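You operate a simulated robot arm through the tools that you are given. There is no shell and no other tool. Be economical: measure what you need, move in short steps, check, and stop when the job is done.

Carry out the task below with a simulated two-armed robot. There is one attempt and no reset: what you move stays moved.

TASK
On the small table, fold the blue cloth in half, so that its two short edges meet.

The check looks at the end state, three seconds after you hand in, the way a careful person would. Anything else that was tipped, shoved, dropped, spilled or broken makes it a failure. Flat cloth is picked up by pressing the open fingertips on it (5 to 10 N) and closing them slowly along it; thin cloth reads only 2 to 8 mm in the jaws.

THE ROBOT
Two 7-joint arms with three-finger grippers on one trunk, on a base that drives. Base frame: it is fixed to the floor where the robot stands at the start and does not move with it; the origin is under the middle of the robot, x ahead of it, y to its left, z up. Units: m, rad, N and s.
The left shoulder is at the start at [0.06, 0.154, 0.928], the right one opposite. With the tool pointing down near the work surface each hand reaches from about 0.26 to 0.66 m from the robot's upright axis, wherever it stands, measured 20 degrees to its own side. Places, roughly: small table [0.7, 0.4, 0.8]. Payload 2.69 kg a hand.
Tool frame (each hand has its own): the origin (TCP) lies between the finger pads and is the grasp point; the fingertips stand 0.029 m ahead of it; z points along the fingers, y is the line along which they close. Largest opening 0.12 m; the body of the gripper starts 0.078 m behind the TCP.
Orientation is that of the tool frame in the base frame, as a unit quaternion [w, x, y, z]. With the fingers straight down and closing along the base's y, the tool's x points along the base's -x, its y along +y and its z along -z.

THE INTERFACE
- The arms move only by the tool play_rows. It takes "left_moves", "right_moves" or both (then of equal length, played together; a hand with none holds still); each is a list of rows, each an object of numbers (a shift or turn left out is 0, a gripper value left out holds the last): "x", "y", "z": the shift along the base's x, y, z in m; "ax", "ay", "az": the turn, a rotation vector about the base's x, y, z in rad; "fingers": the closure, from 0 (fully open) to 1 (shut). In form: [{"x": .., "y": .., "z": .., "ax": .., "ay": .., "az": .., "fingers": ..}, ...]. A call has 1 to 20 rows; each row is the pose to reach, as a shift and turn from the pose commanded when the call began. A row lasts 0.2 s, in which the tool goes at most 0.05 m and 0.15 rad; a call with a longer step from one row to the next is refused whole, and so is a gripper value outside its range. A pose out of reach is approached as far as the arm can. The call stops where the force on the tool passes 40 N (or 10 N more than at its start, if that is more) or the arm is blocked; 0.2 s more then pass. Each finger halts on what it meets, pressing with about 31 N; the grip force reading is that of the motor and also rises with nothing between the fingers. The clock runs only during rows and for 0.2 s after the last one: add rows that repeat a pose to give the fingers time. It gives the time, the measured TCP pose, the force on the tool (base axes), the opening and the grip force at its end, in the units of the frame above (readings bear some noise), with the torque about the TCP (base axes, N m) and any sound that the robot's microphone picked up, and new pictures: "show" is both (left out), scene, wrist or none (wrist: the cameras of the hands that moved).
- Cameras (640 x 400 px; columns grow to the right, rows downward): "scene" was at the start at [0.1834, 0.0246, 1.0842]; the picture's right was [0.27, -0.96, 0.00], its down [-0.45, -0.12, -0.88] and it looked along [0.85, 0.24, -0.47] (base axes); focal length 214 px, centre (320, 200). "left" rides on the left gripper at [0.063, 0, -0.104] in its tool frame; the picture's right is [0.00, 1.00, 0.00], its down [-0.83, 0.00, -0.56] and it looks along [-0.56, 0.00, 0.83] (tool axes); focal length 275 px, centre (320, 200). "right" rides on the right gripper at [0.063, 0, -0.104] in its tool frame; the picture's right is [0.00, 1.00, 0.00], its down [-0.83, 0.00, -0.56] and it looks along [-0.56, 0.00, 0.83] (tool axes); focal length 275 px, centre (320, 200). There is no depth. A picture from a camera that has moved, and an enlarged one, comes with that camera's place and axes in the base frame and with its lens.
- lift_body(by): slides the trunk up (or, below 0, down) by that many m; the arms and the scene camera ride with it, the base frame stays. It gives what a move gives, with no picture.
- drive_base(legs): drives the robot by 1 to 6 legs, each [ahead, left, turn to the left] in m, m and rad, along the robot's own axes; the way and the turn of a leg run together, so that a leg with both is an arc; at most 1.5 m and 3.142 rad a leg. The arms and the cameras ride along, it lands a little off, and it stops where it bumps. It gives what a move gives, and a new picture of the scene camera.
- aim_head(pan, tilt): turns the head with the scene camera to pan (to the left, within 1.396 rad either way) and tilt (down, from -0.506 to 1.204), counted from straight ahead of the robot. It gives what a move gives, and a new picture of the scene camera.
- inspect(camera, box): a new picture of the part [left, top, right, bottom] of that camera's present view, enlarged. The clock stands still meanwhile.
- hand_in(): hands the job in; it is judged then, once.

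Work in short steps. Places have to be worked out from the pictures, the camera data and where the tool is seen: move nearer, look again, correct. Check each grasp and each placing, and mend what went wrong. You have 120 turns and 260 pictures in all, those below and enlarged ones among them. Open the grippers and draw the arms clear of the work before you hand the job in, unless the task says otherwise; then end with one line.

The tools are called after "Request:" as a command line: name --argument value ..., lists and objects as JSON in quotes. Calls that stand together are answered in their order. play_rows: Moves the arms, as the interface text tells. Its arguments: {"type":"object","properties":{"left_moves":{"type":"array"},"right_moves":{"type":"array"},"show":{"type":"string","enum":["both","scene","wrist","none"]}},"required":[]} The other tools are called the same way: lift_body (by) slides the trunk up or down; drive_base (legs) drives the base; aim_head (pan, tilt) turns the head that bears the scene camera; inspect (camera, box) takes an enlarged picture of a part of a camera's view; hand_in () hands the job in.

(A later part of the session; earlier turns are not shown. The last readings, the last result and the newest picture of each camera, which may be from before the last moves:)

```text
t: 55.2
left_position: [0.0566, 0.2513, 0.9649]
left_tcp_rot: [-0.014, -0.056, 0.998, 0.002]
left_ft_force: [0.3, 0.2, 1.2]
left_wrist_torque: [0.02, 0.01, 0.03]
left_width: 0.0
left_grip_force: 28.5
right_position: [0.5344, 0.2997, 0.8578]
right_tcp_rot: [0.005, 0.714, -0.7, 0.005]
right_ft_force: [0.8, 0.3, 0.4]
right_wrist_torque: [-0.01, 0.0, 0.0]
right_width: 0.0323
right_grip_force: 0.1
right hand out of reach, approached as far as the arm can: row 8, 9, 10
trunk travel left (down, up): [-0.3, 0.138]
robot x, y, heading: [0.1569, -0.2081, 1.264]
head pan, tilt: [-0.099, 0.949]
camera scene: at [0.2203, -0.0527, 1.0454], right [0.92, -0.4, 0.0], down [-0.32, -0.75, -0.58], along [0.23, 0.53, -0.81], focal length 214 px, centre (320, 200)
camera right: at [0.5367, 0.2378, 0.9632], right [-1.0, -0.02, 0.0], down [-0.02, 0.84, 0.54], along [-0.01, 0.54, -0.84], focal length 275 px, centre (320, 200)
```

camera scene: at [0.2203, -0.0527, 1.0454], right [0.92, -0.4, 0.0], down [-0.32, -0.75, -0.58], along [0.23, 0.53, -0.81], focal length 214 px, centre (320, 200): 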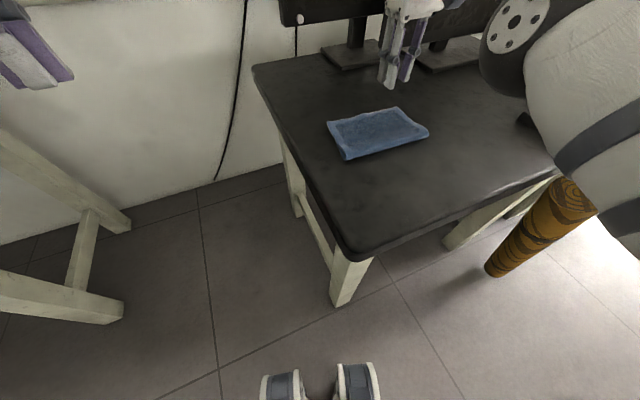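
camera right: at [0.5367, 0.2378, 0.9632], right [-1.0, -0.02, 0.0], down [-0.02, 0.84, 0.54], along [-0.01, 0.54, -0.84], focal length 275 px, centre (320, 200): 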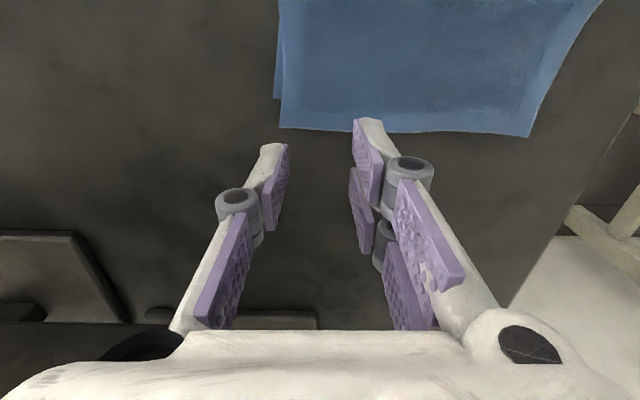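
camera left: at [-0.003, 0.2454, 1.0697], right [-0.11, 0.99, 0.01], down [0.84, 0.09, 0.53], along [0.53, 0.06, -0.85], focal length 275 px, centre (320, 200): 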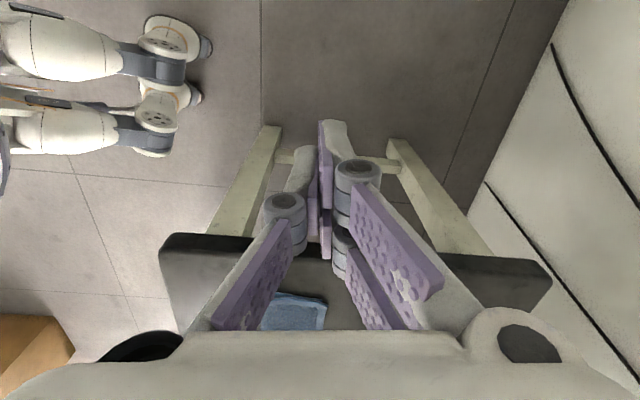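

The top corner is at (.566,.301) and the lower-layer corner at (.567,.281). I'll descend onto the overhanging strip.

Request:
play_rows --right_moves '[{"y": -0.003, "z": -0.015}, {"y": -0.006, "z": -0.03}, {"y": -0.006, "z": -0.045}, {"y": -0.006, "z": -0.055}, {"y": -0.006, "z": -0.061}, {"y": -0.006, "z": -0.061}]' --show "wrist"

```text
t: 56.6
left_position: [0.058, 0.2521, 0.9647]
left_tcp_rot: [-0.014, -0.056, 0.998, 0.001]
left_ft_force: [1.0, 0.0, 0.0]
left_wrist_torque: [0.0, -0.01, -0.01]
left_width: 0.0
left_grip_force: 28.2
right_position: [0.5384, 0.3116, 0.8]
right_tcp_rot: [0.005, 0.714, -0.7, 0.004]
right_ft_force: [0.1, -0.3, -1.2]
right_wrist_torque: [0.01, 0.03, 0.0]
right_width: 0.0326
right_grip_force: 0.0
right hand out of reach, approached as far as the arm can: row 1, 2, 3, 4, 5, 6
trunk travel left (down, up): [-0.3, 0.138]
robot x, y, heading: [0.163, -0.2087, 1.261]
head pan, tilt: [-0.099, 0.949]
camera right: at [0.5409, 0.2499, 0.906], right [-1.0, -0.02, 0.0], down [-0.02, 0.84, 0.55], along [-0.01, 0.55, -0.84], focal length 275 px, centre (320, 200)
```

right: 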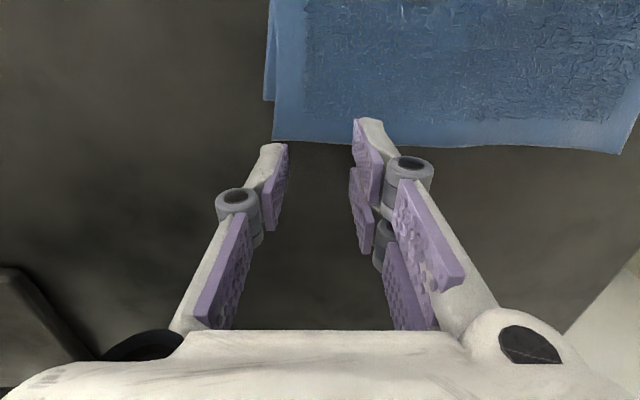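

The arm hits a limit in this orientation, with y drifting to .31. I'll raise a bit and ease the yaw by 0.4 rad to get back within reach.

Request:
play_rows --right_moves '[{"z": 0.02}, {"z": 0.02, "az": -0.13}, {"z": 0.02, "az": -0.26}, {"z": 0.02, "az": -0.4}, {"z": 0.02, "az": -0.4}]' --show "wrist"

```text
t: 57.8
left_position: [0.0572, 0.2526, 0.9644]
left_tcp_rot: [-0.014, -0.056, 0.998, 0.002]
left_ft_force: [0.1, -0.1, 0.2]
left_wrist_torque: [0.01, 0.0, 0.0]
left_width: 0.0001
left_grip_force: 28.2
right_position: [0.5386, 0.3094, 0.8202]
right_tcp_rot: [-0.004, -0.56, 0.828, -0.004]
right_ft_force: [-0.4, 0.1, 0.5]
right_wrist_torque: [0.0, 0.01, 0.03]
right_width: 0.0322
right_grip_force: 0.1
trunk travel left (down, up): [-0.3, 0.138]
robot x, y, heading: [0.1602, -0.2073, 1.259]
head pan, tilt: [-0.099, 0.949]
camera right: at [0.5161, 0.2525, 0.9257], right [-0.93, 0.37, 0.0], down [0.31, 0.78, 0.55], along [0.2, 0.51, -0.84], focal length 275 px, centre (320, 200)
```

right: 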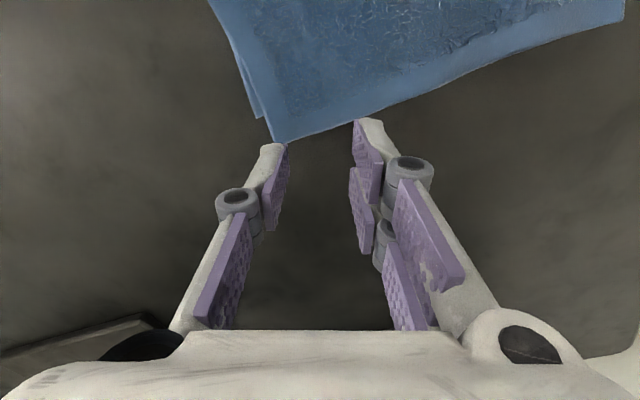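

This pose is reachable. I'll shift to (.533,.292) above the strip and descend to just off the cloth.

Request:
play_rows --right_moves '[{"x": -0.003, "y": -0.008}, {"x": -0.005, "y": -0.017}, {"x": -0.005, "y": -0.017, "z": -0.01}, {"x": -0.005, "y": -0.017, "z": -0.019}, {"x": -0.005, "y": -0.017, "z": -0.023}, {"x": -0.005, "y": -0.017, "z": -0.023}]' --show "wrist"

```text
t: 59.2
left_position: [0.0568, 0.2521, 0.965]
left_tcp_rot: [-0.014, -0.056, 0.998, 0.001]
left_ft_force: [0.2, 0.2, 0.7]
left_wrist_torque: [-0.03, -0.05, 0.02]
left_width: 0.0002
left_grip_force: 28.6
right_position: [0.5384, 0.31, 0.8034]
right_tcp_rot: [-0.005, -0.56, 0.828, -0.006]
right_ft_force: [0.3, 0.4, -0.3]
right_wrist_torque: [-0.01, 0.03, -0.02]
right_width: 0.0323
right_grip_force: 0.1
right hand out of reach, approached as far as the arm can: row 1, 2, 3, 4, 5, 6
trunk travel left (down, up): [-0.3, 0.138]
robot x, y, heading: [0.1612, -0.2104, 1.261]
head pan, tilt: [-0.099, 0.949]
camera right: at [0.5163, 0.2538, 0.9084], right [-0.93, 0.37, 0.0], down [0.31, 0.78, 0.55], along [0.2, 0.51, -0.84], focal length 275 px, centre (320, 200)
```

right: 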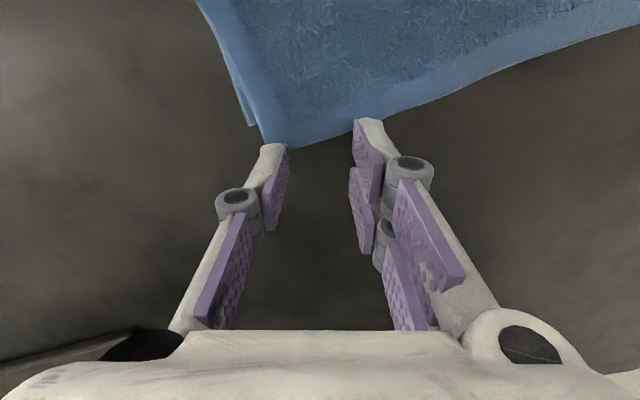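

The arm configuration blocks motion toward −y at this yaw. I'll lift, turn back to the earlier orientation with the jaws closing along y, which reached this area easily, and pinch that way instead.

Request:
play_rows --right_moves '[{"z": 0.02}, {"z": 0.04}, {"z": 0.06, "az": -0.14}, {"z": 0.07, "az": -0.28}, {"z": 0.07, "az": -0.42}, {"z": 0.07, "y": -0.005, "az": -0.56}, {"z": 0.07, "y": -0.01, "az": -0.7}, {"z": 0.07, "y": -0.01, "az": -0.84}, {"z": 0.07, "y": -0.01, "az": -0.98}, {"z": 0.07, "y": -0.01, "az": -1.12}, {"z": 0.07, "y": -0.01, "az": -1.12}]' --show "wrist"

```text
t: 61.6
left_position: [0.0586, 0.2517, 0.9646]
left_tcp_rot: [-0.014, -0.056, 0.998, 0.002]
left_ft_force: [0.1, 0.0, 0.8]
left_wrist_torque: [-0.03, 0.02, 0.0]
left_width: 0.0002
left_grip_force: 28.3
right_position: [0.5379, 0.2982, 0.8713]
right_tcp_rot: [-0.007, -0.034, 0.999, -0.002]
right_ft_force: [-0.9, -0.5, 0.2]
right_wrist_torque: [-0.01, -0.03, -0.01]
right_width: 0.0322
right_grip_force: 0.0
right hand out of reach, approached as far as the arm can: row 2, 3, 4, 5, 6, 7, 8
trunk travel left (down, up): [-0.3, 0.138]
robot x, y, heading: [0.1593, -0.2095, 1.256]
head pan, tilt: [-0.099, 0.949]
camera right: at [0.4766, 0.2938, 0.9767], right [-0.07, 1.0, 0.0], down [0.84, 0.06, 0.55], along [0.55, 0.04, -0.84], focal length 275 px, centre (320, 200)
```

right: 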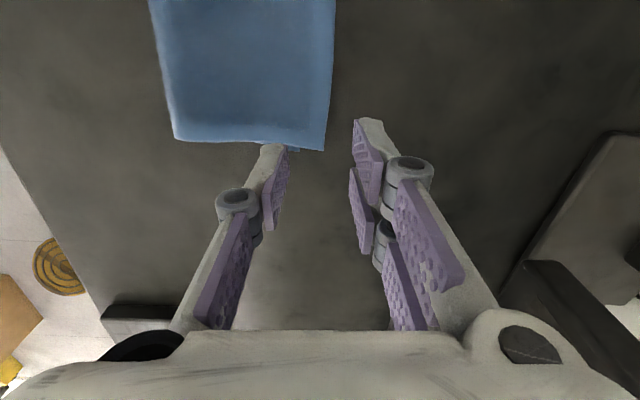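

It's reachable again. The top corner is at (.564,.304), so I'll go down to (.544,.280) with the gap narrowed to 24 mm.

Request:
play_rows --right_moves '[{"x": 0.003, "y": -0.01, "z": -0.02, "fingers": 0.8}, {"x": 0.006, "y": -0.018, "z": -0.04}, {"x": 0.006, "y": -0.018, "z": -0.058}, {"x": 0.006, "y": -0.018, "z": -0.068}, {"x": 0.006, "y": -0.018, "z": -0.072}, {"x": 0.006, "y": -0.018, "z": -0.072}]' --show "wrist"

```text
t: 63.0
left_position: [0.0577, 0.2524, 0.963]
left_tcp_rot: [-0.014, -0.056, 0.998, 0.002]
left_ft_force: [-0.3, 0.4, 0.0]
left_wrist_torque: [-0.02, 0.02, 0.01]
left_width: 0.0
left_grip_force: 29.2
right_position: [0.5457, 0.2829, 0.7993]
right_tcp_rot: [-0.007, -0.035, 0.999, 0.0]
right_ft_force: [0.0, -0.6, 0.3]
right_wrist_torque: [0.0, -0.02, 0.01]
right_width: 0.0242
right_grip_force: 0.1
trunk travel left (down, up): [-0.3, 0.138]
robot x, y, heading: [0.1606, -0.2073, 1.262]
head pan, tilt: [-0.099, 0.949]
camera right: at [0.4838, 0.2782, 0.9055], right [-0.07, 1.0, 0.0], down [0.84, 0.06, 0.55], along [0.54, 0.04, -0.84], focal length 275 px, centre (320, 200)
```

right: 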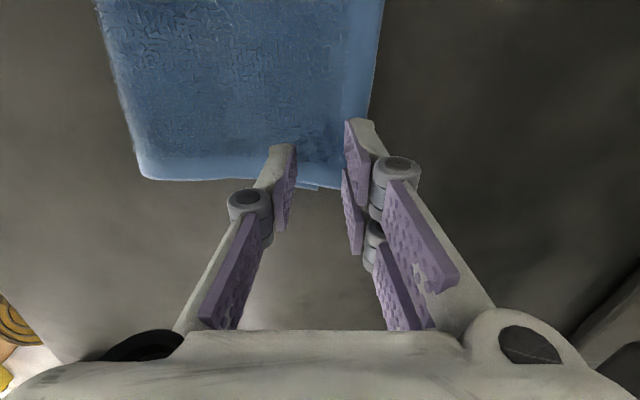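

The fingers are placed well around the strip. I'll press down in small steps.

Request:
play_rows --right_moves '[{"y": -0.001, "z": -0.0015}, {"y": -0.001, "z": -0.003}, {"y": -0.001, "z": -0.004}, {"y": -0.001, "z": -0.004}]' --show "none"

Request:
play_rows --right_moves '[{"z": -0.0015}, {"z": -0.0015}]' --show "none"

```text
t: 64.0
left_position: [0.0572, 0.2523, 0.9659]
left_tcp_rot: [-0.014, -0.056, 0.998, 0.002]
left_ft_force: [-0.2, 0.0, 0.3]
left_wrist_torque: [-0.02, -0.03, 0.01]
left_width: 0.0001
left_grip_force: 28.9
right_position: [0.5449, 0.2812, 0.7958]
right_tcp_rot: [-0.006, -0.035, 0.999, 0.0]
right_ft_force: [-0.6, 1.1, 0.6]
right_wrist_torque: [0.01, -0.01, 0.02]
right_width: 0.0237
right_grip_force: 0.0
trunk travel left (down, up): [-0.3, 0.138]
robot x, y, heading: [0.1592, -0.2056, 1.262]
head pan, tilt: [-0.099, 0.949]
```

```text
t: 64.6
left_position: [0.0576, 0.2515, 0.9649]
left_tcp_rot: [-0.014, -0.055, 0.998, 0.002]
left_ft_force: [-0.8, 0.2, 0.1]
left_wrist_torque: [-0.01, -0.01, -0.01]
left_width: 0.0002
left_grip_force: 28.5
right_position: [0.5455, 0.2804, 0.7957]
right_tcp_rot: [-0.006, -0.035, 0.999, 0.0]
right_ft_force: [-0.4, 0.1, 3.4]
right_wrist_torque: [-0.04, -0.01, 0.0]
right_width: 0.0236
right_grip_force: 0.1
trunk travel left (down, up): [-0.3, 0.138]
robot x, y, heading: [0.1572, -0.2075, 1.261]
head pan, tilt: [-0.099, 0.949]
```

Contact is at 3.4 N. I'll add a little pressure and close slowly.

Request:
play_rows --right_moves '[{"z": -0.0008}, {"z": -0.0008, "fingers": 0.83}, {"z": -0.0008, "fingers": 0.86}, {"z": -0.0008, "fingers": 0.89}, {"z": -0.0008, "fingers": 0.92}, {"z": -0.0008, "fingers": 0.95}, {"z": -0.0008, "fingers": 0.98}, {"z": -0.0008, "fingers": 1.0}, {"z": -0.0008, "fingers": 1.0}, {"z": -0.0008, "fingers": 1.0}]' --show "wrist"

```text
t: 66.8
left_position: [0.0573, 0.2518, 0.9638]
left_tcp_rot: [-0.014, -0.056, 0.998, 0.002]
left_ft_force: [0.3, -0.6, -0.4]
left_wrist_torque: [-0.01, -0.01, -0.02]
left_width: 0.0
left_grip_force: 28.9
right_position: [0.5453, 0.2817, 0.7948]
right_tcp_rot: [-0.006, -0.035, 0.999, -0.001]
right_ft_force: [0.1, 0.6, 1.7]
right_wrist_torque: [-0.03, 0.0, -0.02]
right_width: 0.0034
right_grip_force: 30.3
trunk travel left (down, up): [-0.3, 0.138]
robot x, y, heading: [0.1593, -0.2091, 1.264]
head pan, tilt: [-0.099, 0.949]
camera right: at [0.4836, 0.2769, 0.8994], right [-0.07, 1.0, 0.0], down [0.84, 0.06, 0.55], along [0.55, 0.04, -0.84], focal length 275 px, centre (320, 200)
```

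right: 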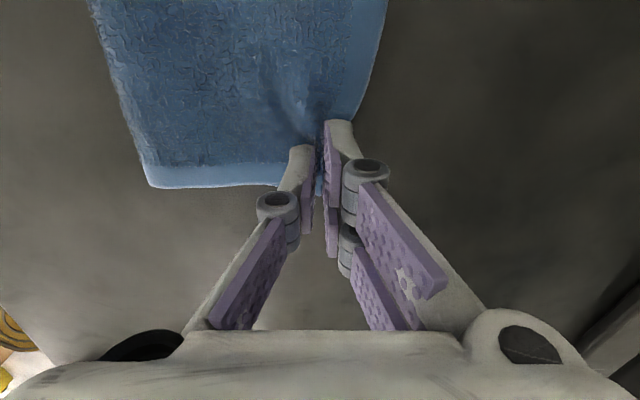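

A ridge is gripped at 3.4 mm. I'll lift 1.5 cm to confirm only the top layer comes, and shift it back 2 cm.

Request:
play_rows --right_moves '[{"z": 0.005}, {"z": 0.012}, {"y": -0.005, "z": 0.016}, {"y": -0.011, "z": 0.016}, {"y": -0.017, "z": 0.016}, {"y": -0.022, "z": 0.014}, {"y": -0.022, "z": 0.014}]' --show "wrist"

Request:
inspect --camera "scene" --box '[316, 80, 476, 180]'

```text
t: 68.4
left_position: [0.058, 0.2518, 0.9661]
left_tcp_rot: [-0.014, -0.057, 0.998, 0.002]
left_ft_force: [0.2, 0.3, -1.2]
left_wrist_torque: [-0.03, 0.03, 0.0]
left_width: 0.0
left_grip_force: 28.7
right_position: [0.5446, 0.2584, 0.8072]
right_tcp_rot: [-0.005, -0.034, 0.999, -0.001]
right_ft_force: [1.0, 0.4, -0.2]
right_wrist_torque: [-0.02, -0.01, 0.0]
right_width: 0.0033
right_grip_force: 31.0
trunk travel left (down, up): [-0.3, 0.138]
robot x, y, heading: [0.1596, -0.2047, 1.262]
head pan, tilt: [-0.099, 0.949]
camera right: at [0.4837, 0.2547, 0.9132], right [-0.07, 1.0, 0.0], down [0.83, 0.06, 0.55], along [0.55, 0.04, -0.84], focal length 275 px, centre (320, 200)
```

right: 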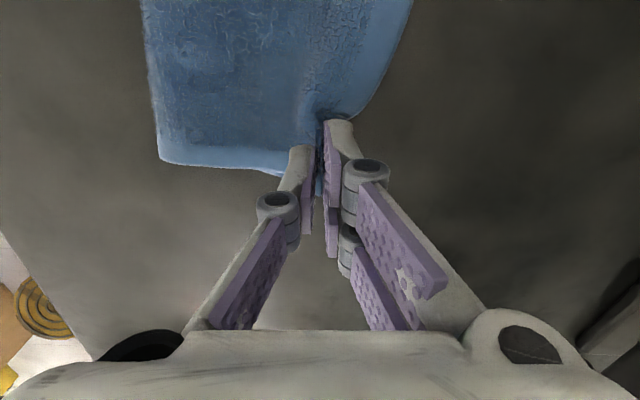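

```text
4.00 times, centred on (396, 130) of scene
camera zoom: at [0.2203, -0.0527, 1.0454], right [0.92, -0.4, 0.0], down [-0.32, -0.75, -0.58], along [0.23, 0.53, -0.81], focal length 858 px, centre (16, 480)
```

zoom: 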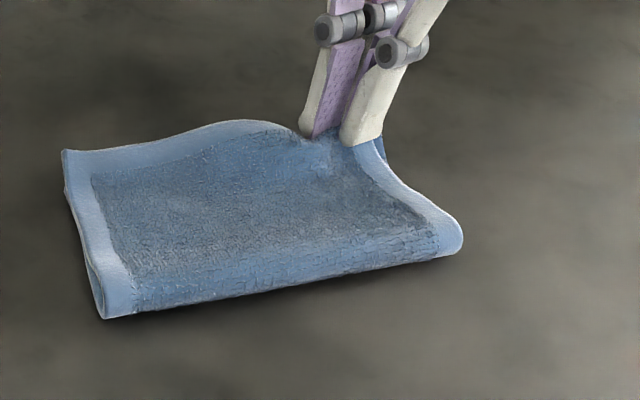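

The shift looks orderly. I'll lower, release gently and lift away to check.

Request:
play_rows --right_moves '[{"z": -0.005}, {"z": -0.01}, {"z": -0.01, "fingers": 0.97}, {"z": -0.01, "fingers": 0.93}, {"z": -0.01, "fingers": 0.88}, {"z": -0.005, "fingers": 0.85}, {"z": 0.02}, {"z": 0.05}, {"z": 0.08}, {"x": -0.03, "z": 0.11}, {"x": -0.07, "z": 0.13}, {"x": -0.11, "z": 0.135, "fingers": 0.0}, {"x": -0.13, "z": 0.135}, {"x": -0.13, "z": 0.135}]' --show "wrist"

Request:
inspect --camera "scene" --box '[316, 80, 476, 180]'

Request:
inspect --camera "right" --box '[230, 30, 470, 250]'

```text
t: 71.4
left_position: [0.0572, 0.252, 0.9643]
left_tcp_rot: [-0.014, -0.056, 0.998, 0.003]
left_ft_force: [-0.3, 0.0, 0.8]
left_wrist_torque: [-0.02, -0.03, 0.01]
left_width: 0.0
left_grip_force: 29.1
right_position: [0.418, 0.2572, 0.943]
right_tcp_rot: [-0.009, -0.033, 0.999, 0.0]
right_ft_force: [0.0, 0.2, -0.1]
right_wrist_torque: [0.02, 0.0, -0.02]
right_width: 0.1201
right_grip_force: 0.0
trunk travel left (down, up): [-0.3, 0.138]
robot x, y, heading: [0.1627, -0.209, 1.258]
head pan, tilt: [-0.099, 0.949]
camera right: at [0.3563, 0.2546, 1.0494], right [-0.07, 1.0, 0.0], down [0.84, 0.06, 0.54], along [0.54, 0.04, -0.84], focal length 275 px, centre (320, 200)
```

right: 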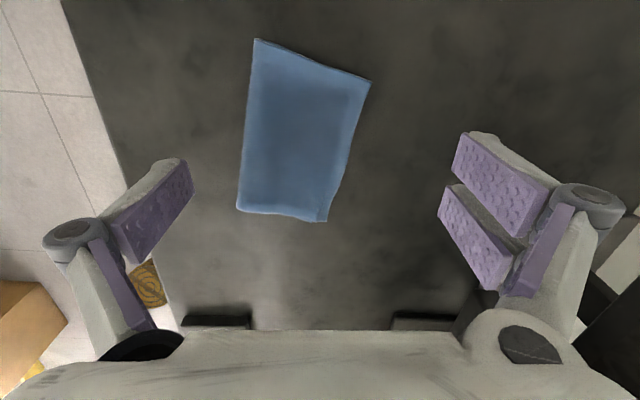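

```text
4.00 times, centred on (396, 130) of scene
camera zoom: at [0.2053, -0.0496, 1.0435], right [0.98, -0.19, 0.0], down [-0.16, -0.81, -0.56], along [0.11, 0.55, -0.83], focal length 858 px, centre (16, 480)
```

zoom: 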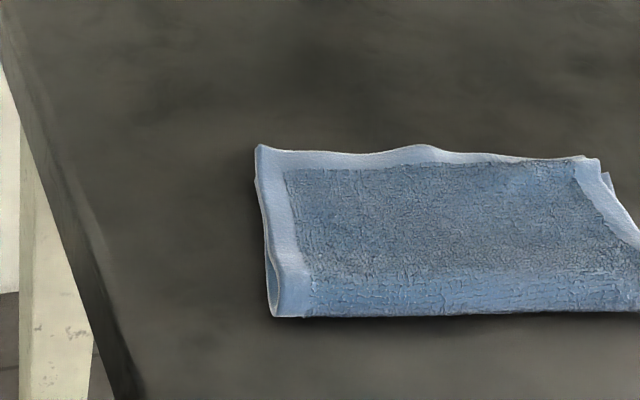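

```text
1.82 times, centred on (350, 140) of right
camera zoom: at [0.3563, 0.2546, 1.0494], right [-0.07, 1.0, 0.0], down [0.84, 0.06, 0.54], along [0.54, 0.04, -0.84], focal length 500 px, centre (266, 309)
```

zoom: 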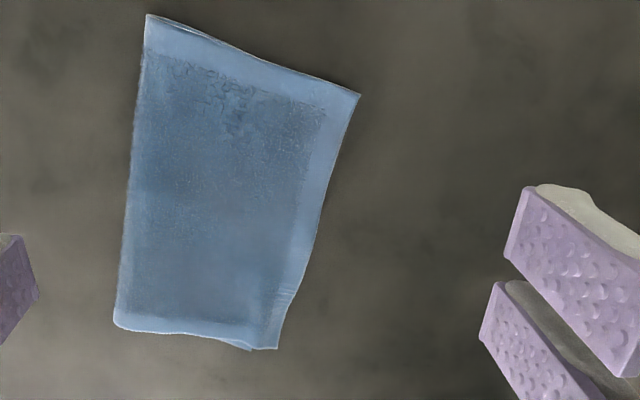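

Request:
inspect --camera "right" --box '[225, 160, 355, 240]'

Request:
aim_head --pan -0.3 --tilt 0.75

```text
4.92 times, centred on (290, 200) of right
camera zoom: at [0.3563, 0.2546, 1.0494], right [-0.07, 1.0, 0.0], down [0.84, 0.06, 0.54], along [0.54, 0.04, -0.84], focal length 1355 px, centre (468, 200)
```

zoom: 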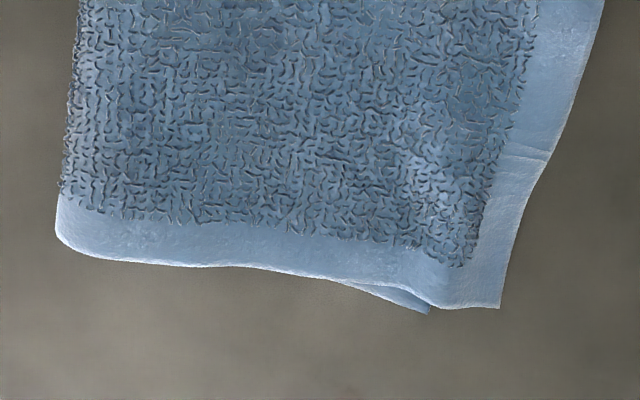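

```text
t: 72.2
left_position: [0.0573, 0.2516, 0.9633]
left_tcp_rot: [-0.014, -0.056, 0.998, 0.002]
left_ft_force: [0.4, 0.0, 0.2]
left_wrist_torque: [0.01, -0.04, -0.01]
left_width: 0.0
left_grip_force: 28.5
right_position: [0.4155, 0.2596, 0.9444]
right_tcp_rot: [-0.005, -0.034, 0.999, 0.001]
right_ft_force: [0.0, -0.3, -0.5]
right_wrist_torque: [-0.02, -0.01, -0.04]
right_width: 0.1199
right_grip_force: 0.1
trunk travel left (down, up): [-0.3, 0.138]
robot x, y, heading: [0.1614, -0.2083, 1.265]
head pan, tilt: [-0.3, 0.75]
camera scene: at [0.206, -0.0414, 1.0549], right [0.98, -0.18, 0.0], down [-0.14, -0.72, -0.68], along [0.13, 0.67, -0.73], focal length 214 px, centre (320, 200)
```

scene: 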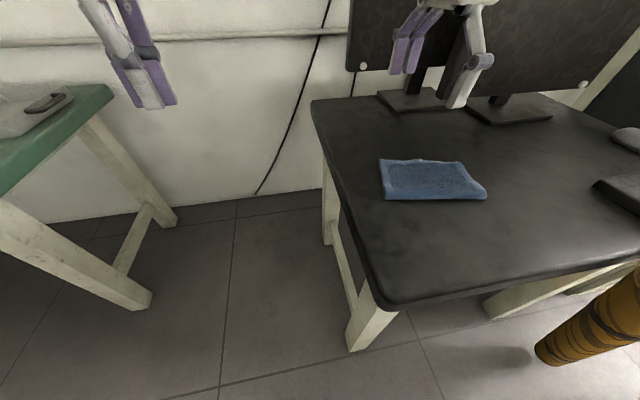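

The overshoot is unchanged at about 1.9 cm because the whole end moved together. A low drag just pushes the fold. I'll re-pinch the top corner and re-lay it through a higher arc so the fold line re-forms instead.

Request:
play_rows --right_moves '[{"x": 0.03, "az": -0.08, "fingers": 0.8}, {"x": 0.065, "az": -0.16}, {"x": 0.1, "z": -0.02, "az": -0.23}, {"x": 0.12, "z": -0.05, "az": -0.23}, {"x": 0.128, "z": -0.09, "az": -0.23}, {"x": 0.129, "y": 0.002, "z": -0.12, "az": -0.23}, {"x": 0.129, "y": 0.002, "z": -0.138, "az": -0.23}, {"x": 0.129, "y": 0.002, "z": -0.143, "az": -0.23}, {"x": 0.129, "y": 0.002, "z": -0.143, "az": -0.23}]' --show "wrist"

```text
t: 74.2
left_position: [0.0569, 0.2527, 0.9646]
left_tcp_rot: [-0.014, -0.056, 0.998, 0.002]
left_ft_force: [0.0, -0.1, 0.4]
left_wrist_torque: [-0.02, 0.0, -0.01]
left_width: 0.0
left_grip_force: 28.0
right_position: [0.5435, 0.261, 0.7997]
right_tcp_rot: [-0.007, 0.08, 0.997, 0.0]
right_ft_force: [-0.4, -0.1, -0.2]
right_wrist_torque: [0.03, -0.01, 0.02]
right_width: 0.0243
right_grip_force: 0.1
trunk travel left (down, up): [-0.3, 0.138]
robot x, y, heading: [0.1587, -0.211, 1.262]
head pan, tilt: [-0.3, 0.75]
camera right: at [0.4832, 0.2711, 0.9049], right [0.15, 0.99, 0.0], down [0.83, -0.13, 0.55], along [0.54, -0.09, -0.84], focal length 275 px, centre (320, 200)
```

right: 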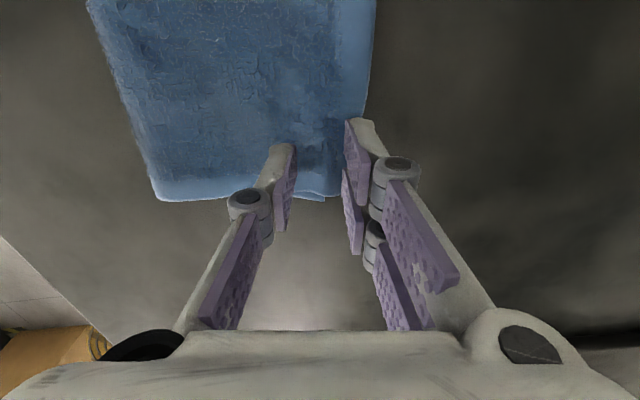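

The fingers straddle the strip as planned. I'll press lightly and close.

Request:
play_rows --right_moves '[{"z": -0.002}, {"z": -0.004}, {"z": -0.0055}, {"z": -0.0055}]' --show "none"

Request:
play_rows --right_moves '[{"z": -0.0005, "fingers": 0.83}, {"z": -0.0005, "fingers": 0.86}, {"z": -0.0005, "fingers": 0.89}, {"z": -0.0005, "fingers": 0.92}, {"z": -0.0005, "fingers": 0.95}, {"z": -0.0005, "fingers": 0.98}, {"fingers": 1.0}, {"fingers": 1.0}, {"fingers": 1.0}]' --show "wrist"

```text
t: 75.2
left_position: [0.0576, 0.2523, 0.9639]
left_tcp_rot: [-0.014, -0.055, 0.998, 0.002]
left_ft_force: [0.3, 0.3, 0.6]
left_wrist_torque: [0.0, 0.01, 0.04]
left_width: 0.0001
left_grip_force: 28.2
right_position: [0.5427, 0.2613, 0.7942]
right_tcp_rot: [-0.005, 0.08, 0.997, 0.0]
right_ft_force: [0.4, -0.1, 3.1]
right_wrist_torque: [-0.04, 0.01, 0.0]
right_width: 0.024
right_grip_force: 0.1
trunk travel left (down, up): [-0.3, 0.138]
robot x, y, heading: [0.163, -0.2101, 1.261]
head pan, tilt: [-0.3, 0.75]
```

```text
t: 77.2
left_position: [0.0566, 0.2528, 0.9639]
left_tcp_rot: [-0.015, -0.056, 0.998, 0.002]
left_ft_force: [-0.3, 0.6, 1.2]
left_wrist_torque: [0.0, -0.02, 0.02]
left_width: 0.0
left_grip_force: 28.7
right_position: [0.5441, 0.2603, 0.7949]
right_tcp_rot: [-0.005, 0.08, 0.997, 0.001]
right_ft_force: [0.3, -1.0, 2.4]
right_wrist_torque: [-0.04, -0.02, 0.05]
right_width: 0.0043
right_grip_force: 30.8
trunk travel left (down, up): [-0.3, 0.138]
robot x, y, heading: [0.1639, -0.206, 1.264]
head pan, tilt: [-0.3, 0.75]
camera right: at [0.4827, 0.2711, 0.8998], right [0.15, 0.99, 0.0], down [0.83, -0.13, 0.55], along [0.54, -0.09, -0.84], focal length 275 px, centre (320, 200)
```

right: 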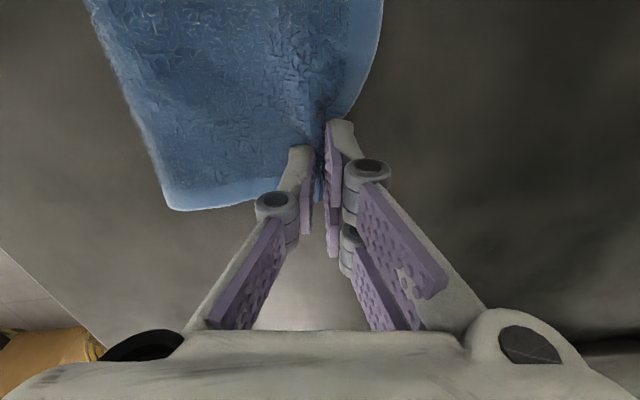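

It's gripped at 4.3 mm. I'll raise it along an arc about the fold and check that the lower layer stays put.

Request:
play_rows --right_moves '[{"y": -0.001, "z": 0.012}, {"y": -0.003, "z": 0.024}, {"x": -0.001, "y": -0.007, "z": 0.035}, {"x": -0.002, "y": -0.012, "z": 0.046}, {"x": -0.003, "y": -0.019, "z": 0.056}, {"x": -0.004, "y": -0.028, "z": 0.065}, {"x": -0.006, "y": -0.037, "z": 0.072}, {"x": -0.007, "y": -0.046, "z": 0.077}, {"x": -0.007, "y": -0.046, "z": 0.077}]' --show "wrist"

Request:
inspect --camera "scene" --box '[350, 80, 530, 220]'

```text
t: 79.2
left_position: [0.0584, 0.251, 0.9638]
left_tcp_rot: [-0.014, -0.056, 0.998, 0.002]
left_ft_force: [1.0, -0.5, -0.8]
left_wrist_torque: [-0.02, 0.01, 0.0]
left_width: 0.0
left_grip_force: 28.9
right_position: [0.5371, 0.2148, 0.8704]
right_tcp_rot: [-0.006, 0.08, 0.997, 0.001]
right_ft_force: [0.1, 0.8, 0.1]
right_wrist_torque: [-0.02, -0.03, 0.03]
right_width: 0.0039
right_grip_force: 30.9
trunk travel left (down, up): [-0.3, 0.138]
robot x, y, heading: [0.1589, -0.2088, 1.264]
head pan, tilt: [-0.3, 0.75]
camera right: at [0.4761, 0.2249, 0.9769], right [0.15, 0.99, 0.0], down [0.83, -0.13, 0.55], along [0.54, -0.08, -0.84], focal length 275 px, centre (320, 200)
```

right: 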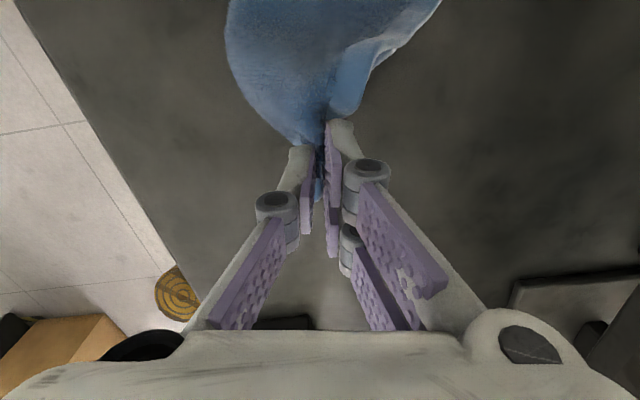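

```text
2.86 times, centred on (440, 150) of scene
camera zoom: at [0.2389, -0.0514, 1.0609], right [0.82, -0.57, 0.0], down [-0.39, -0.56, -0.73], along [0.42, 0.6, -0.68], focal length 613 px, centre (-23, 343)
```

zoom: 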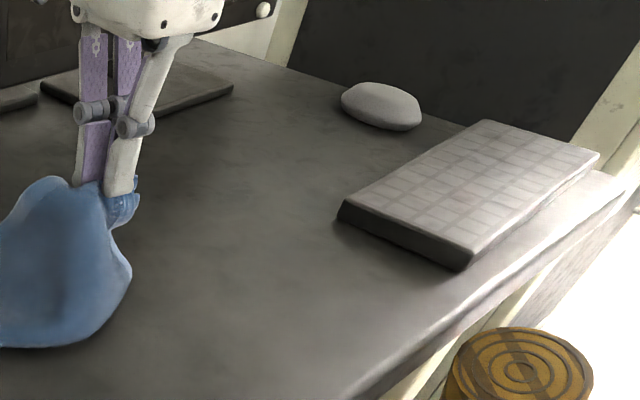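

Request:
inspect --camera "scene" --box '[270, 100, 430, 220]'

Request:
inspect --camera "right" --box '[200, 0, 460, 200]'

```text
3.33 times, centred on (350, 160) of scene
camera zoom: at [0.2389, -0.0514, 1.0609], right [0.82, -0.57, 0.0], down [-0.39, -0.56, -0.73], along [0.42, 0.6, -0.68], focal length 715 px, centre (220, 333)
```

zoom: 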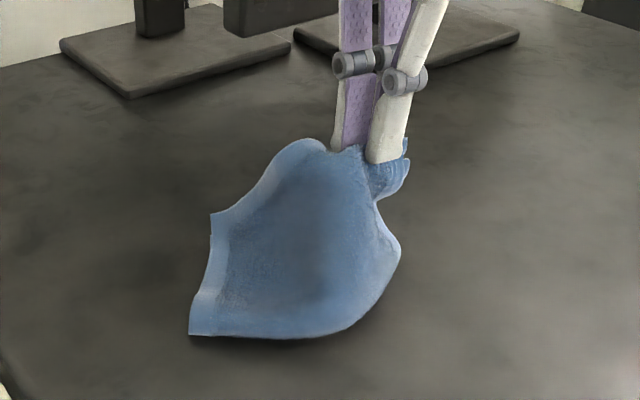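

```text
2.00 times, centred on (330, 100) of right
camera zoom: at [0.4761, 0.2249, 0.9769], right [0.15, 0.99, 0.0], down [0.83, -0.13, 0.55], along [0.54, -0.08, -0.84], focal length 551 px, centre (300, 400)
```

zoom: 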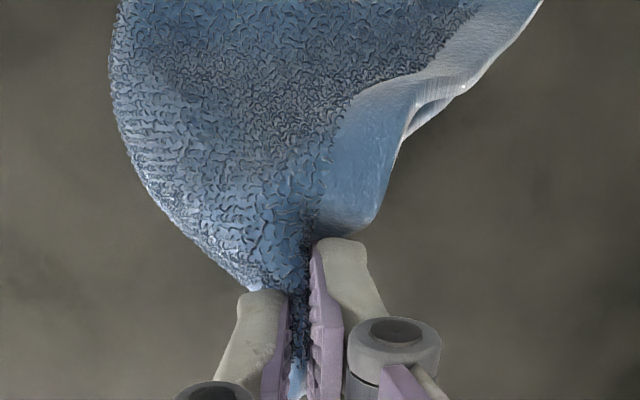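

The whole right end came up, so this pinch caught both layers. I'll set it back down along the same arc and release.

Request:
play_rows --right_moves '[{"x": 0.001, "y": 0.009, "z": -0.005}, {"x": 0.003, "y": 0.018, "z": -0.012}, {"x": 0.004, "y": 0.028, "z": -0.021}, {"x": 0.005, "y": 0.036, "z": -0.031}, {"x": 0.006, "y": 0.041, "z": -0.042}, {"x": 0.007, "y": 0.046, "z": -0.053}, {"x": 0.008, "y": 0.05, "z": -0.065}, {"x": 0.008, "y": 0.052, "z": -0.074}, {"x": 0.008, "y": 0.052, "z": -0.074, "fingers": 0.96}, {"x": 0.008, "y": 0.052, "z": -0.074, "fingers": 0.92}, {"x": 0.008, "y": 0.052, "z": -0.074, "fingers": 0.87}, {"x": 0.008, "y": 0.052, "z": -0.05}, {"x": 0.008, "y": 0.052, "z": -0.02}, {"x": -0.03, "y": 0.052, "z": 0.02}, {"x": -0.07, "y": 0.052, "z": 0.05, "fingers": 0.3}, {"x": -0.11, "y": 0.052, "z": 0.07, "fingers": 0.0}, {"x": -0.12, "y": 0.05, "z": 0.07}, {"x": -0.12, "y": 0.05, "z": 0.07}]' --show "wrist"

Request:
inspect --camera "right" --box '[220, 20, 420, 260]'

Request:
inspect --camera "scene" --box '[330, 110, 510, 230]'

```text
refused: row 14 steps farther than a row can; nothing moved
```

```text
1.67 times, centred on (320, 140) of right
camera zoom: at [0.4761, 0.2249, 0.9769], right [0.15, 0.99, 0.0], down [0.83, -0.13, 0.55], along [0.54, -0.08, -0.84], focal length 459 px, centre (320, 300)
```

zoom: 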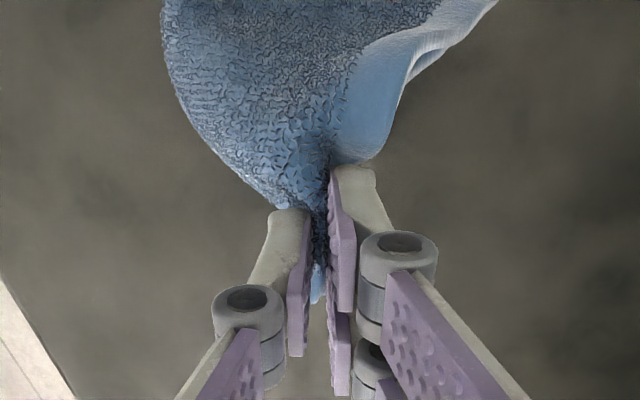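

```text
3.33 times, centred on (420, 170) of scene
camera zoom: at [0.2389, -0.0514, 1.0609], right [0.82, -0.57, 0.0], down [-0.39, -0.56, -0.73], along [0.42, 0.6, -0.68], focal length 715 px, centre (-13, 300)
```

zoom: 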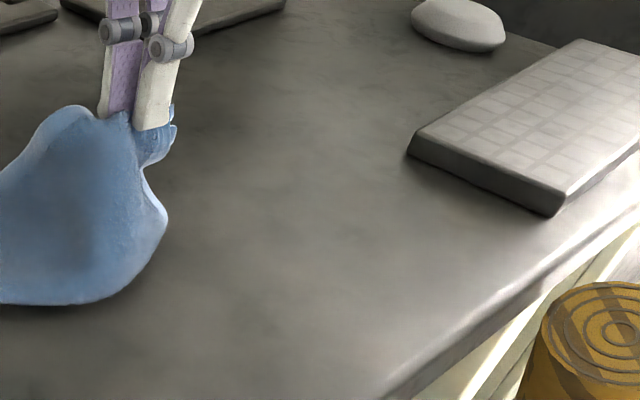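

One step was too long and the call was refused. I'll lower and release with corrected rows.

Request:
play_rows --right_moves '[{"x": 0.001, "y": 0.009, "z": -0.005}, {"x": 0.003, "y": 0.018, "z": -0.012}, {"x": 0.004, "y": 0.028, "z": -0.021}, {"x": 0.005, "y": 0.036, "z": -0.031}, {"x": 0.006, "y": 0.041, "z": -0.042}, {"x": 0.007, "y": 0.046, "z": -0.053}, {"x": 0.008, "y": 0.05, "z": -0.065}, {"x": 0.008, "y": 0.052, "z": -0.074}, {"x": 0.008, "y": 0.052, "z": -0.074, "fingers": 0.96}, {"x": 0.008, "y": 0.052, "z": -0.074, "fingers": 0.92}, {"x": 0.008, "y": 0.052, "z": -0.074, "fingers": 0.87}, {"x": 0.008, "y": 0.052, "z": -0.05}, {"x": 0.008, "y": 0.052, "z": -0.02}, {"x": -0.02, "y": 0.052, "z": 0.01}, {"x": -0.055, "y": 0.052, "z": 0.04, "fingers": 0.3}, {"x": -0.09, "y": 0.052, "z": 0.06, "fingers": 0.0}, {"x": -0.12, "y": 0.05, "z": 0.07}, {"x": -0.12, "y": 0.05, "z": 0.07}]' --show "wrist"

Request:
inspect --camera "right" --box '[220, 20, 420, 260]'

Request:
inspect --camera "scene" --box '[270, 100, 450, 220]'

```text
t: 83.0
left_position: [0.0566, 0.2522, 0.965]
left_tcp_rot: [-0.014, -0.056, 0.998, 0.001]
left_ft_force: [-0.3, -0.1, 0.1]
left_wrist_torque: [-0.02, 0.0, -0.03]
left_width: 0.0
left_grip_force: 28.4
right_position: [0.416, 0.2647, 0.9407]
right_tcp_rot: [-0.006, 0.08, 0.997, 0.0]
right_ft_force: [-0.5, 0.7, -0.4]
right_wrist_torque: [0.02, 0.0, -0.03]
right_width: 0.12
right_grip_force: 0.1
trunk travel left (down, up): [-0.3, 0.138]
robot x, y, heading: [0.1619, -0.2064, 1.26]
head pan, tilt: [-0.3, 0.75]
camera right: at [0.3553, 0.2745, 1.0472], right [0.15, 0.99, 0.0], down [0.83, -0.13, 0.55], along [0.54, -0.09, -0.84], focal length 275 px, centre (320, 200)
```

right: 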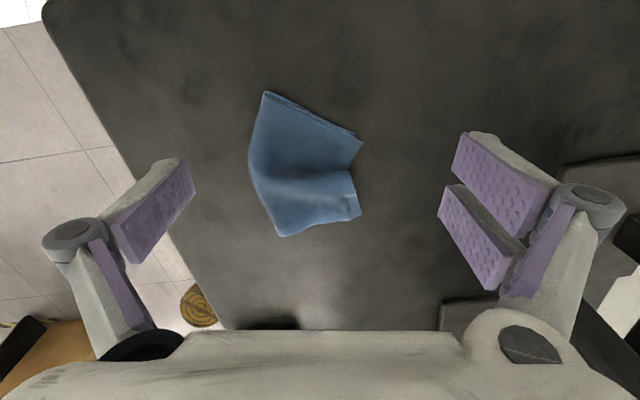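

```text
1.67 times, centred on (320, 140) of right
camera zoom: at [0.3553, 0.2745, 1.0472], right [0.15, 0.99, 0.0], down [0.83, -0.13, 0.55], along [0.54, -0.09, -0.84], focal length 459 px, centre (320, 300)
```

zoom: 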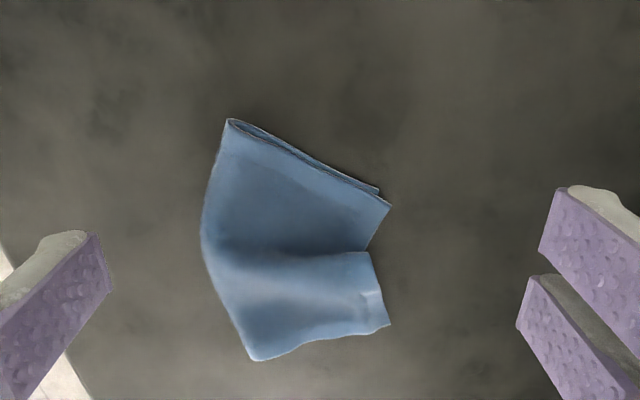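

```text
3.33 times, centred on (360, 160) of scene
camera zoom: at [0.2389, -0.0515, 1.0609], right [0.82, -0.57, 0.0], down [-0.39, -0.56, -0.73], along [0.42, 0.6, -0.68], focal length 715 px, centre (187, 333)
```

zoom: 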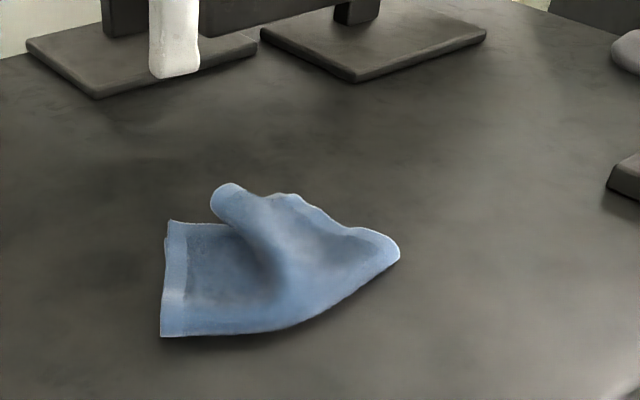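

Setting it down left a wrinkle: the left end swung inward, with its corners now near (.47,.30). I'll use the right hand to pinch both layers near that corner and swing it back out about the left end of the fold.

Request:
play_rows --right_moves '[{"x": 0.015, "az": -0.13, "fingers": 0.8}, {"x": 0.03, "az": -0.26}, {"x": 0.045, "z": -0.03, "az": -0.39}, {"x": 0.052, "y": 0.003, "z": -0.07, "az": -0.5}, {"x": 0.052, "y": 0.003, "z": -0.1, "az": -0.5}, {"x": 0.052, "y": 0.003, "z": -0.125, "az": -0.5}, {"x": 0.052, "y": 0.003, "z": -0.125, "az": -0.5}]' --show "wrist"

Request:
inspect --camera "scene" --box '[270, 100, 450, 220]'

```text
t: 84.6
left_position: [0.0577, 0.2524, 0.965]
left_tcp_rot: [-0.014, -0.056, 0.998, 0.002]
left_ft_force: [0.3, 0.8, 0.0]
left_wrist_torque: [0.0, 0.0, 0.03]
left_width: 0.0
left_grip_force: 28.5
right_position: [0.4707, 0.2669, 0.817]
right_tcp_rot: [-0.007, 0.325, 0.946, 0.002]
right_ft_force: [-1.6, -0.8, -0.3]
right_wrist_torque: [-0.01, 0.01, -0.01]
right_width: 0.0238
right_grip_force: 0.1
trunk travel left (down, up): [-0.3, 0.138]
robot x, y, heading: [0.1633, -0.2044, 1.26]
head pan, tilt: [-0.3, 0.75]
camera right: at [0.4211, 0.3054, 0.9223], right [0.61, 0.79, 0.0], down [0.66, -0.51, 0.55], along [0.43, -0.33, -0.84], focal length 275 px, centre (320, 200)
```

right: 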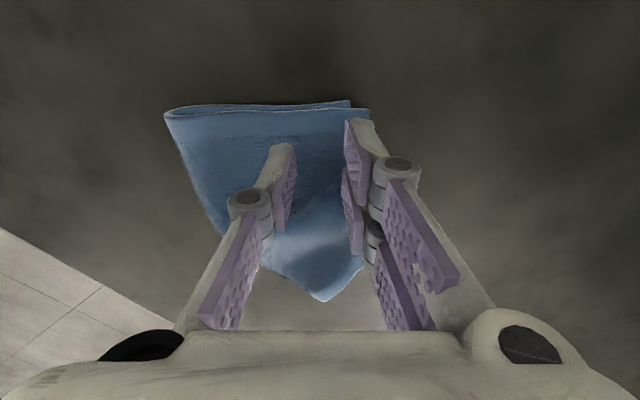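

```text
3.33 times, centred on (360, 160) of scene
camera zoom: at [0.2388, -0.0515, 1.0609], right [0.82, -0.57, 0.0], down [-0.39, -0.56, -0.73], along [0.42, 0.6, -0.68], focal length 715 px, centre (187, 333)
```

zoom: 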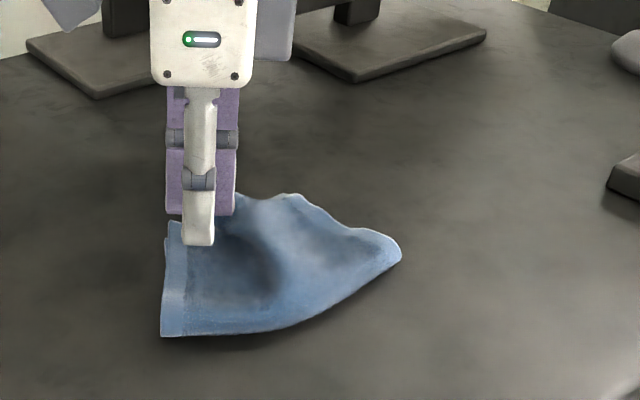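

The jaws line up with the left corner, where the layers nearly coincide. I'll press down and pinch.

Request:
play_rows --right_moves '[{"z": -0.005}, {"z": -0.01}, {"z": -0.015}, {"z": -0.018}, {"z": -0.0205}, {"z": -0.0205}]' --show "none"

```text
t: 86.0
left_position: [0.0563, 0.2505, 0.9649]
left_tcp_rot: [-0.014, -0.056, 0.998, 0.002]
left_ft_force: [0.0, 0.1, -0.4]
left_wrist_torque: [-0.01, -0.02, 0.0]
left_width: 0.0002
left_grip_force: 28.7
right_position: [0.4691, 0.2682, 0.7973]
right_tcp_rot: [-0.005, 0.324, 0.946, 0.003]
right_ft_force: [2.8, -0.7, 13.5]
right_wrist_torque: [0.05, -0.45, -0.07]
right_width: 0.024
right_grip_force: 0.1
trunk travel left (down, up): [-0.3, 0.138]
robot x, y, heading: [0.1609, -0.2072, 1.261]
head pan, tilt: [-0.3, 0.75]
```

The press is 13.5 N, which is enough to catch both layers. I'll close slowly.

Request:
play_rows --right_moves '[{"fingers": 0.83}, {"fingers": 0.86}, {"fingers": 0.89}, {"fingers": 0.92}, {"fingers": 0.95}, {"fingers": 0.98}, {"fingers": 1.0}, {"fingers": 1.0}, {"fingers": 1.0}]' --show "wrist"

```text
t: 88.0
left_position: [0.0564, 0.2522, 0.9643]
left_tcp_rot: [-0.014, -0.056, 0.998, 0.001]
left_ft_force: [0.6, 0.4, -0.1]
left_wrist_torque: [-0.01, -0.01, -0.01]
left_width: 0.0001
left_grip_force: 27.9
right_position: [0.4692, 0.2684, 0.7969]
right_tcp_rot: [-0.006, 0.323, 0.946, 0.002]
right_ft_force: [0.4, 1.8, 10.0]
right_wrist_torque: [-0.06, -0.15, 0.04]
right_width: 0.0032
right_grip_force: 30.9
trunk travel left (down, up): [-0.3, 0.138]
robot x, y, heading: [0.1601, -0.2089, 1.26]
head pan, tilt: [-0.3, 0.75]
camera right: at [0.4201, 0.3058, 0.9014], right [0.61, 0.79, 0.0], down [0.66, -0.51, 0.55], along [0.43, -0.33, -0.84], focal length 275 px, centre (320, 200)
```

right: 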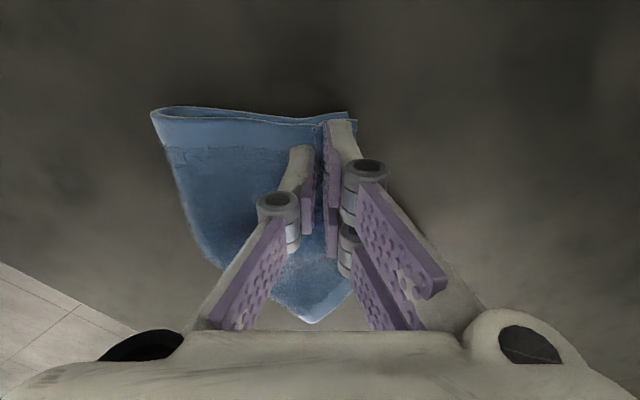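

Something is gripped at 3.2 mm. I'll lift 4 mm and swing it about the left end of the fold, back to its former place.

Request:
play_rows --right_moves '[{"z": 0.005}, {"x": -0.006, "y": 0.007, "z": 0.006, "az": 0.105}, {"x": -0.013, "y": 0.013, "z": 0.006, "az": 0.21}, {"x": -0.021, "y": 0.018, "z": 0.006, "az": 0.315}, {"x": -0.03, "y": 0.023, "z": 0.006, "az": 0.435}, {"x": -0.039, "y": 0.026, "z": 0.006, "az": 0.54}, {"x": -0.05, "y": 0.028, "z": 0.006, "az": 0.645}, {"x": -0.05, "y": 0.028, "z": 0.006, "az": 0.645}]' --show "wrist"

Request:
inspect --camera "scene" --box '[270, 100, 450, 220]'

```text
t: 89.8
left_position: [0.058, 0.2517, 0.9638]
left_tcp_rot: [-0.013, -0.056, 0.998, 0.002]
left_ft_force: [0.4, 0.9, 0.3]
left_wrist_torque: [0.02, 0.0, 0.01]
left_width: 0.0001
left_grip_force: 28.7
right_position: [0.4191, 0.2971, 0.8021]
right_tcp_rot: [-0.006, 0.006, 1.0, 0.0]
right_ft_force: [0.6, -0.2, 0.3]
right_wrist_torque: [0.01, -0.01, -0.09]
right_width: 0.003
right_grip_force: 31.1
trunk travel left (down, up): [-0.3, 0.138]
robot x, y, heading: [0.164, -0.2108, 1.263]
head pan, tilt: [-0.3, 0.75]
camera right: at [0.3575, 0.2974, 0.9073], right [0.01, 1.0, 0.0], down [0.84, -0.01, 0.55], along [0.55, -0.01, -0.84], focal length 275 px, centre (320, 200)
```

right: 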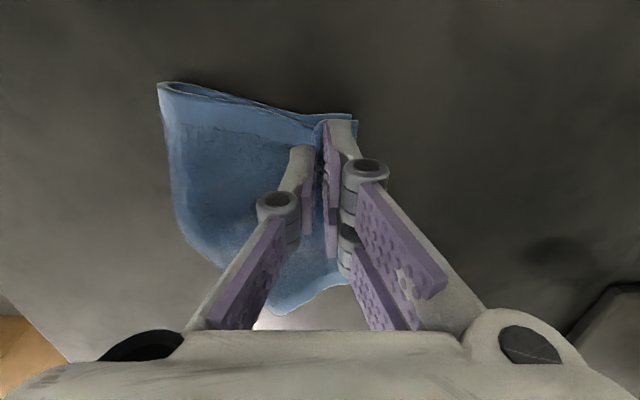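

```text
3.33 times, centred on (360, 160) of scene
camera zoom: at [0.2388, -0.0515, 1.0609], right [0.82, -0.57, 0.0], down [-0.39, -0.56, -0.73], along [0.42, 0.6, -0.68], focal length 715 px, centre (187, 333)
```

zoom: 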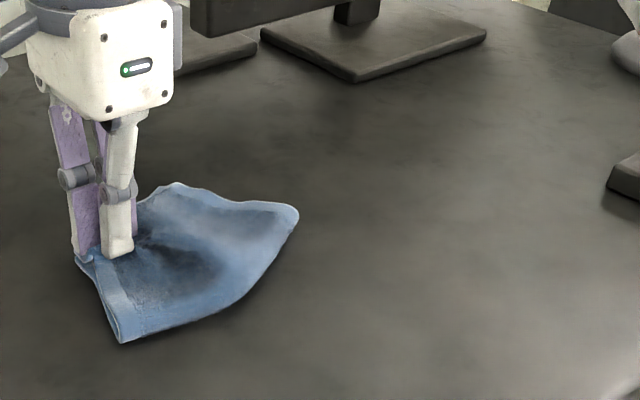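

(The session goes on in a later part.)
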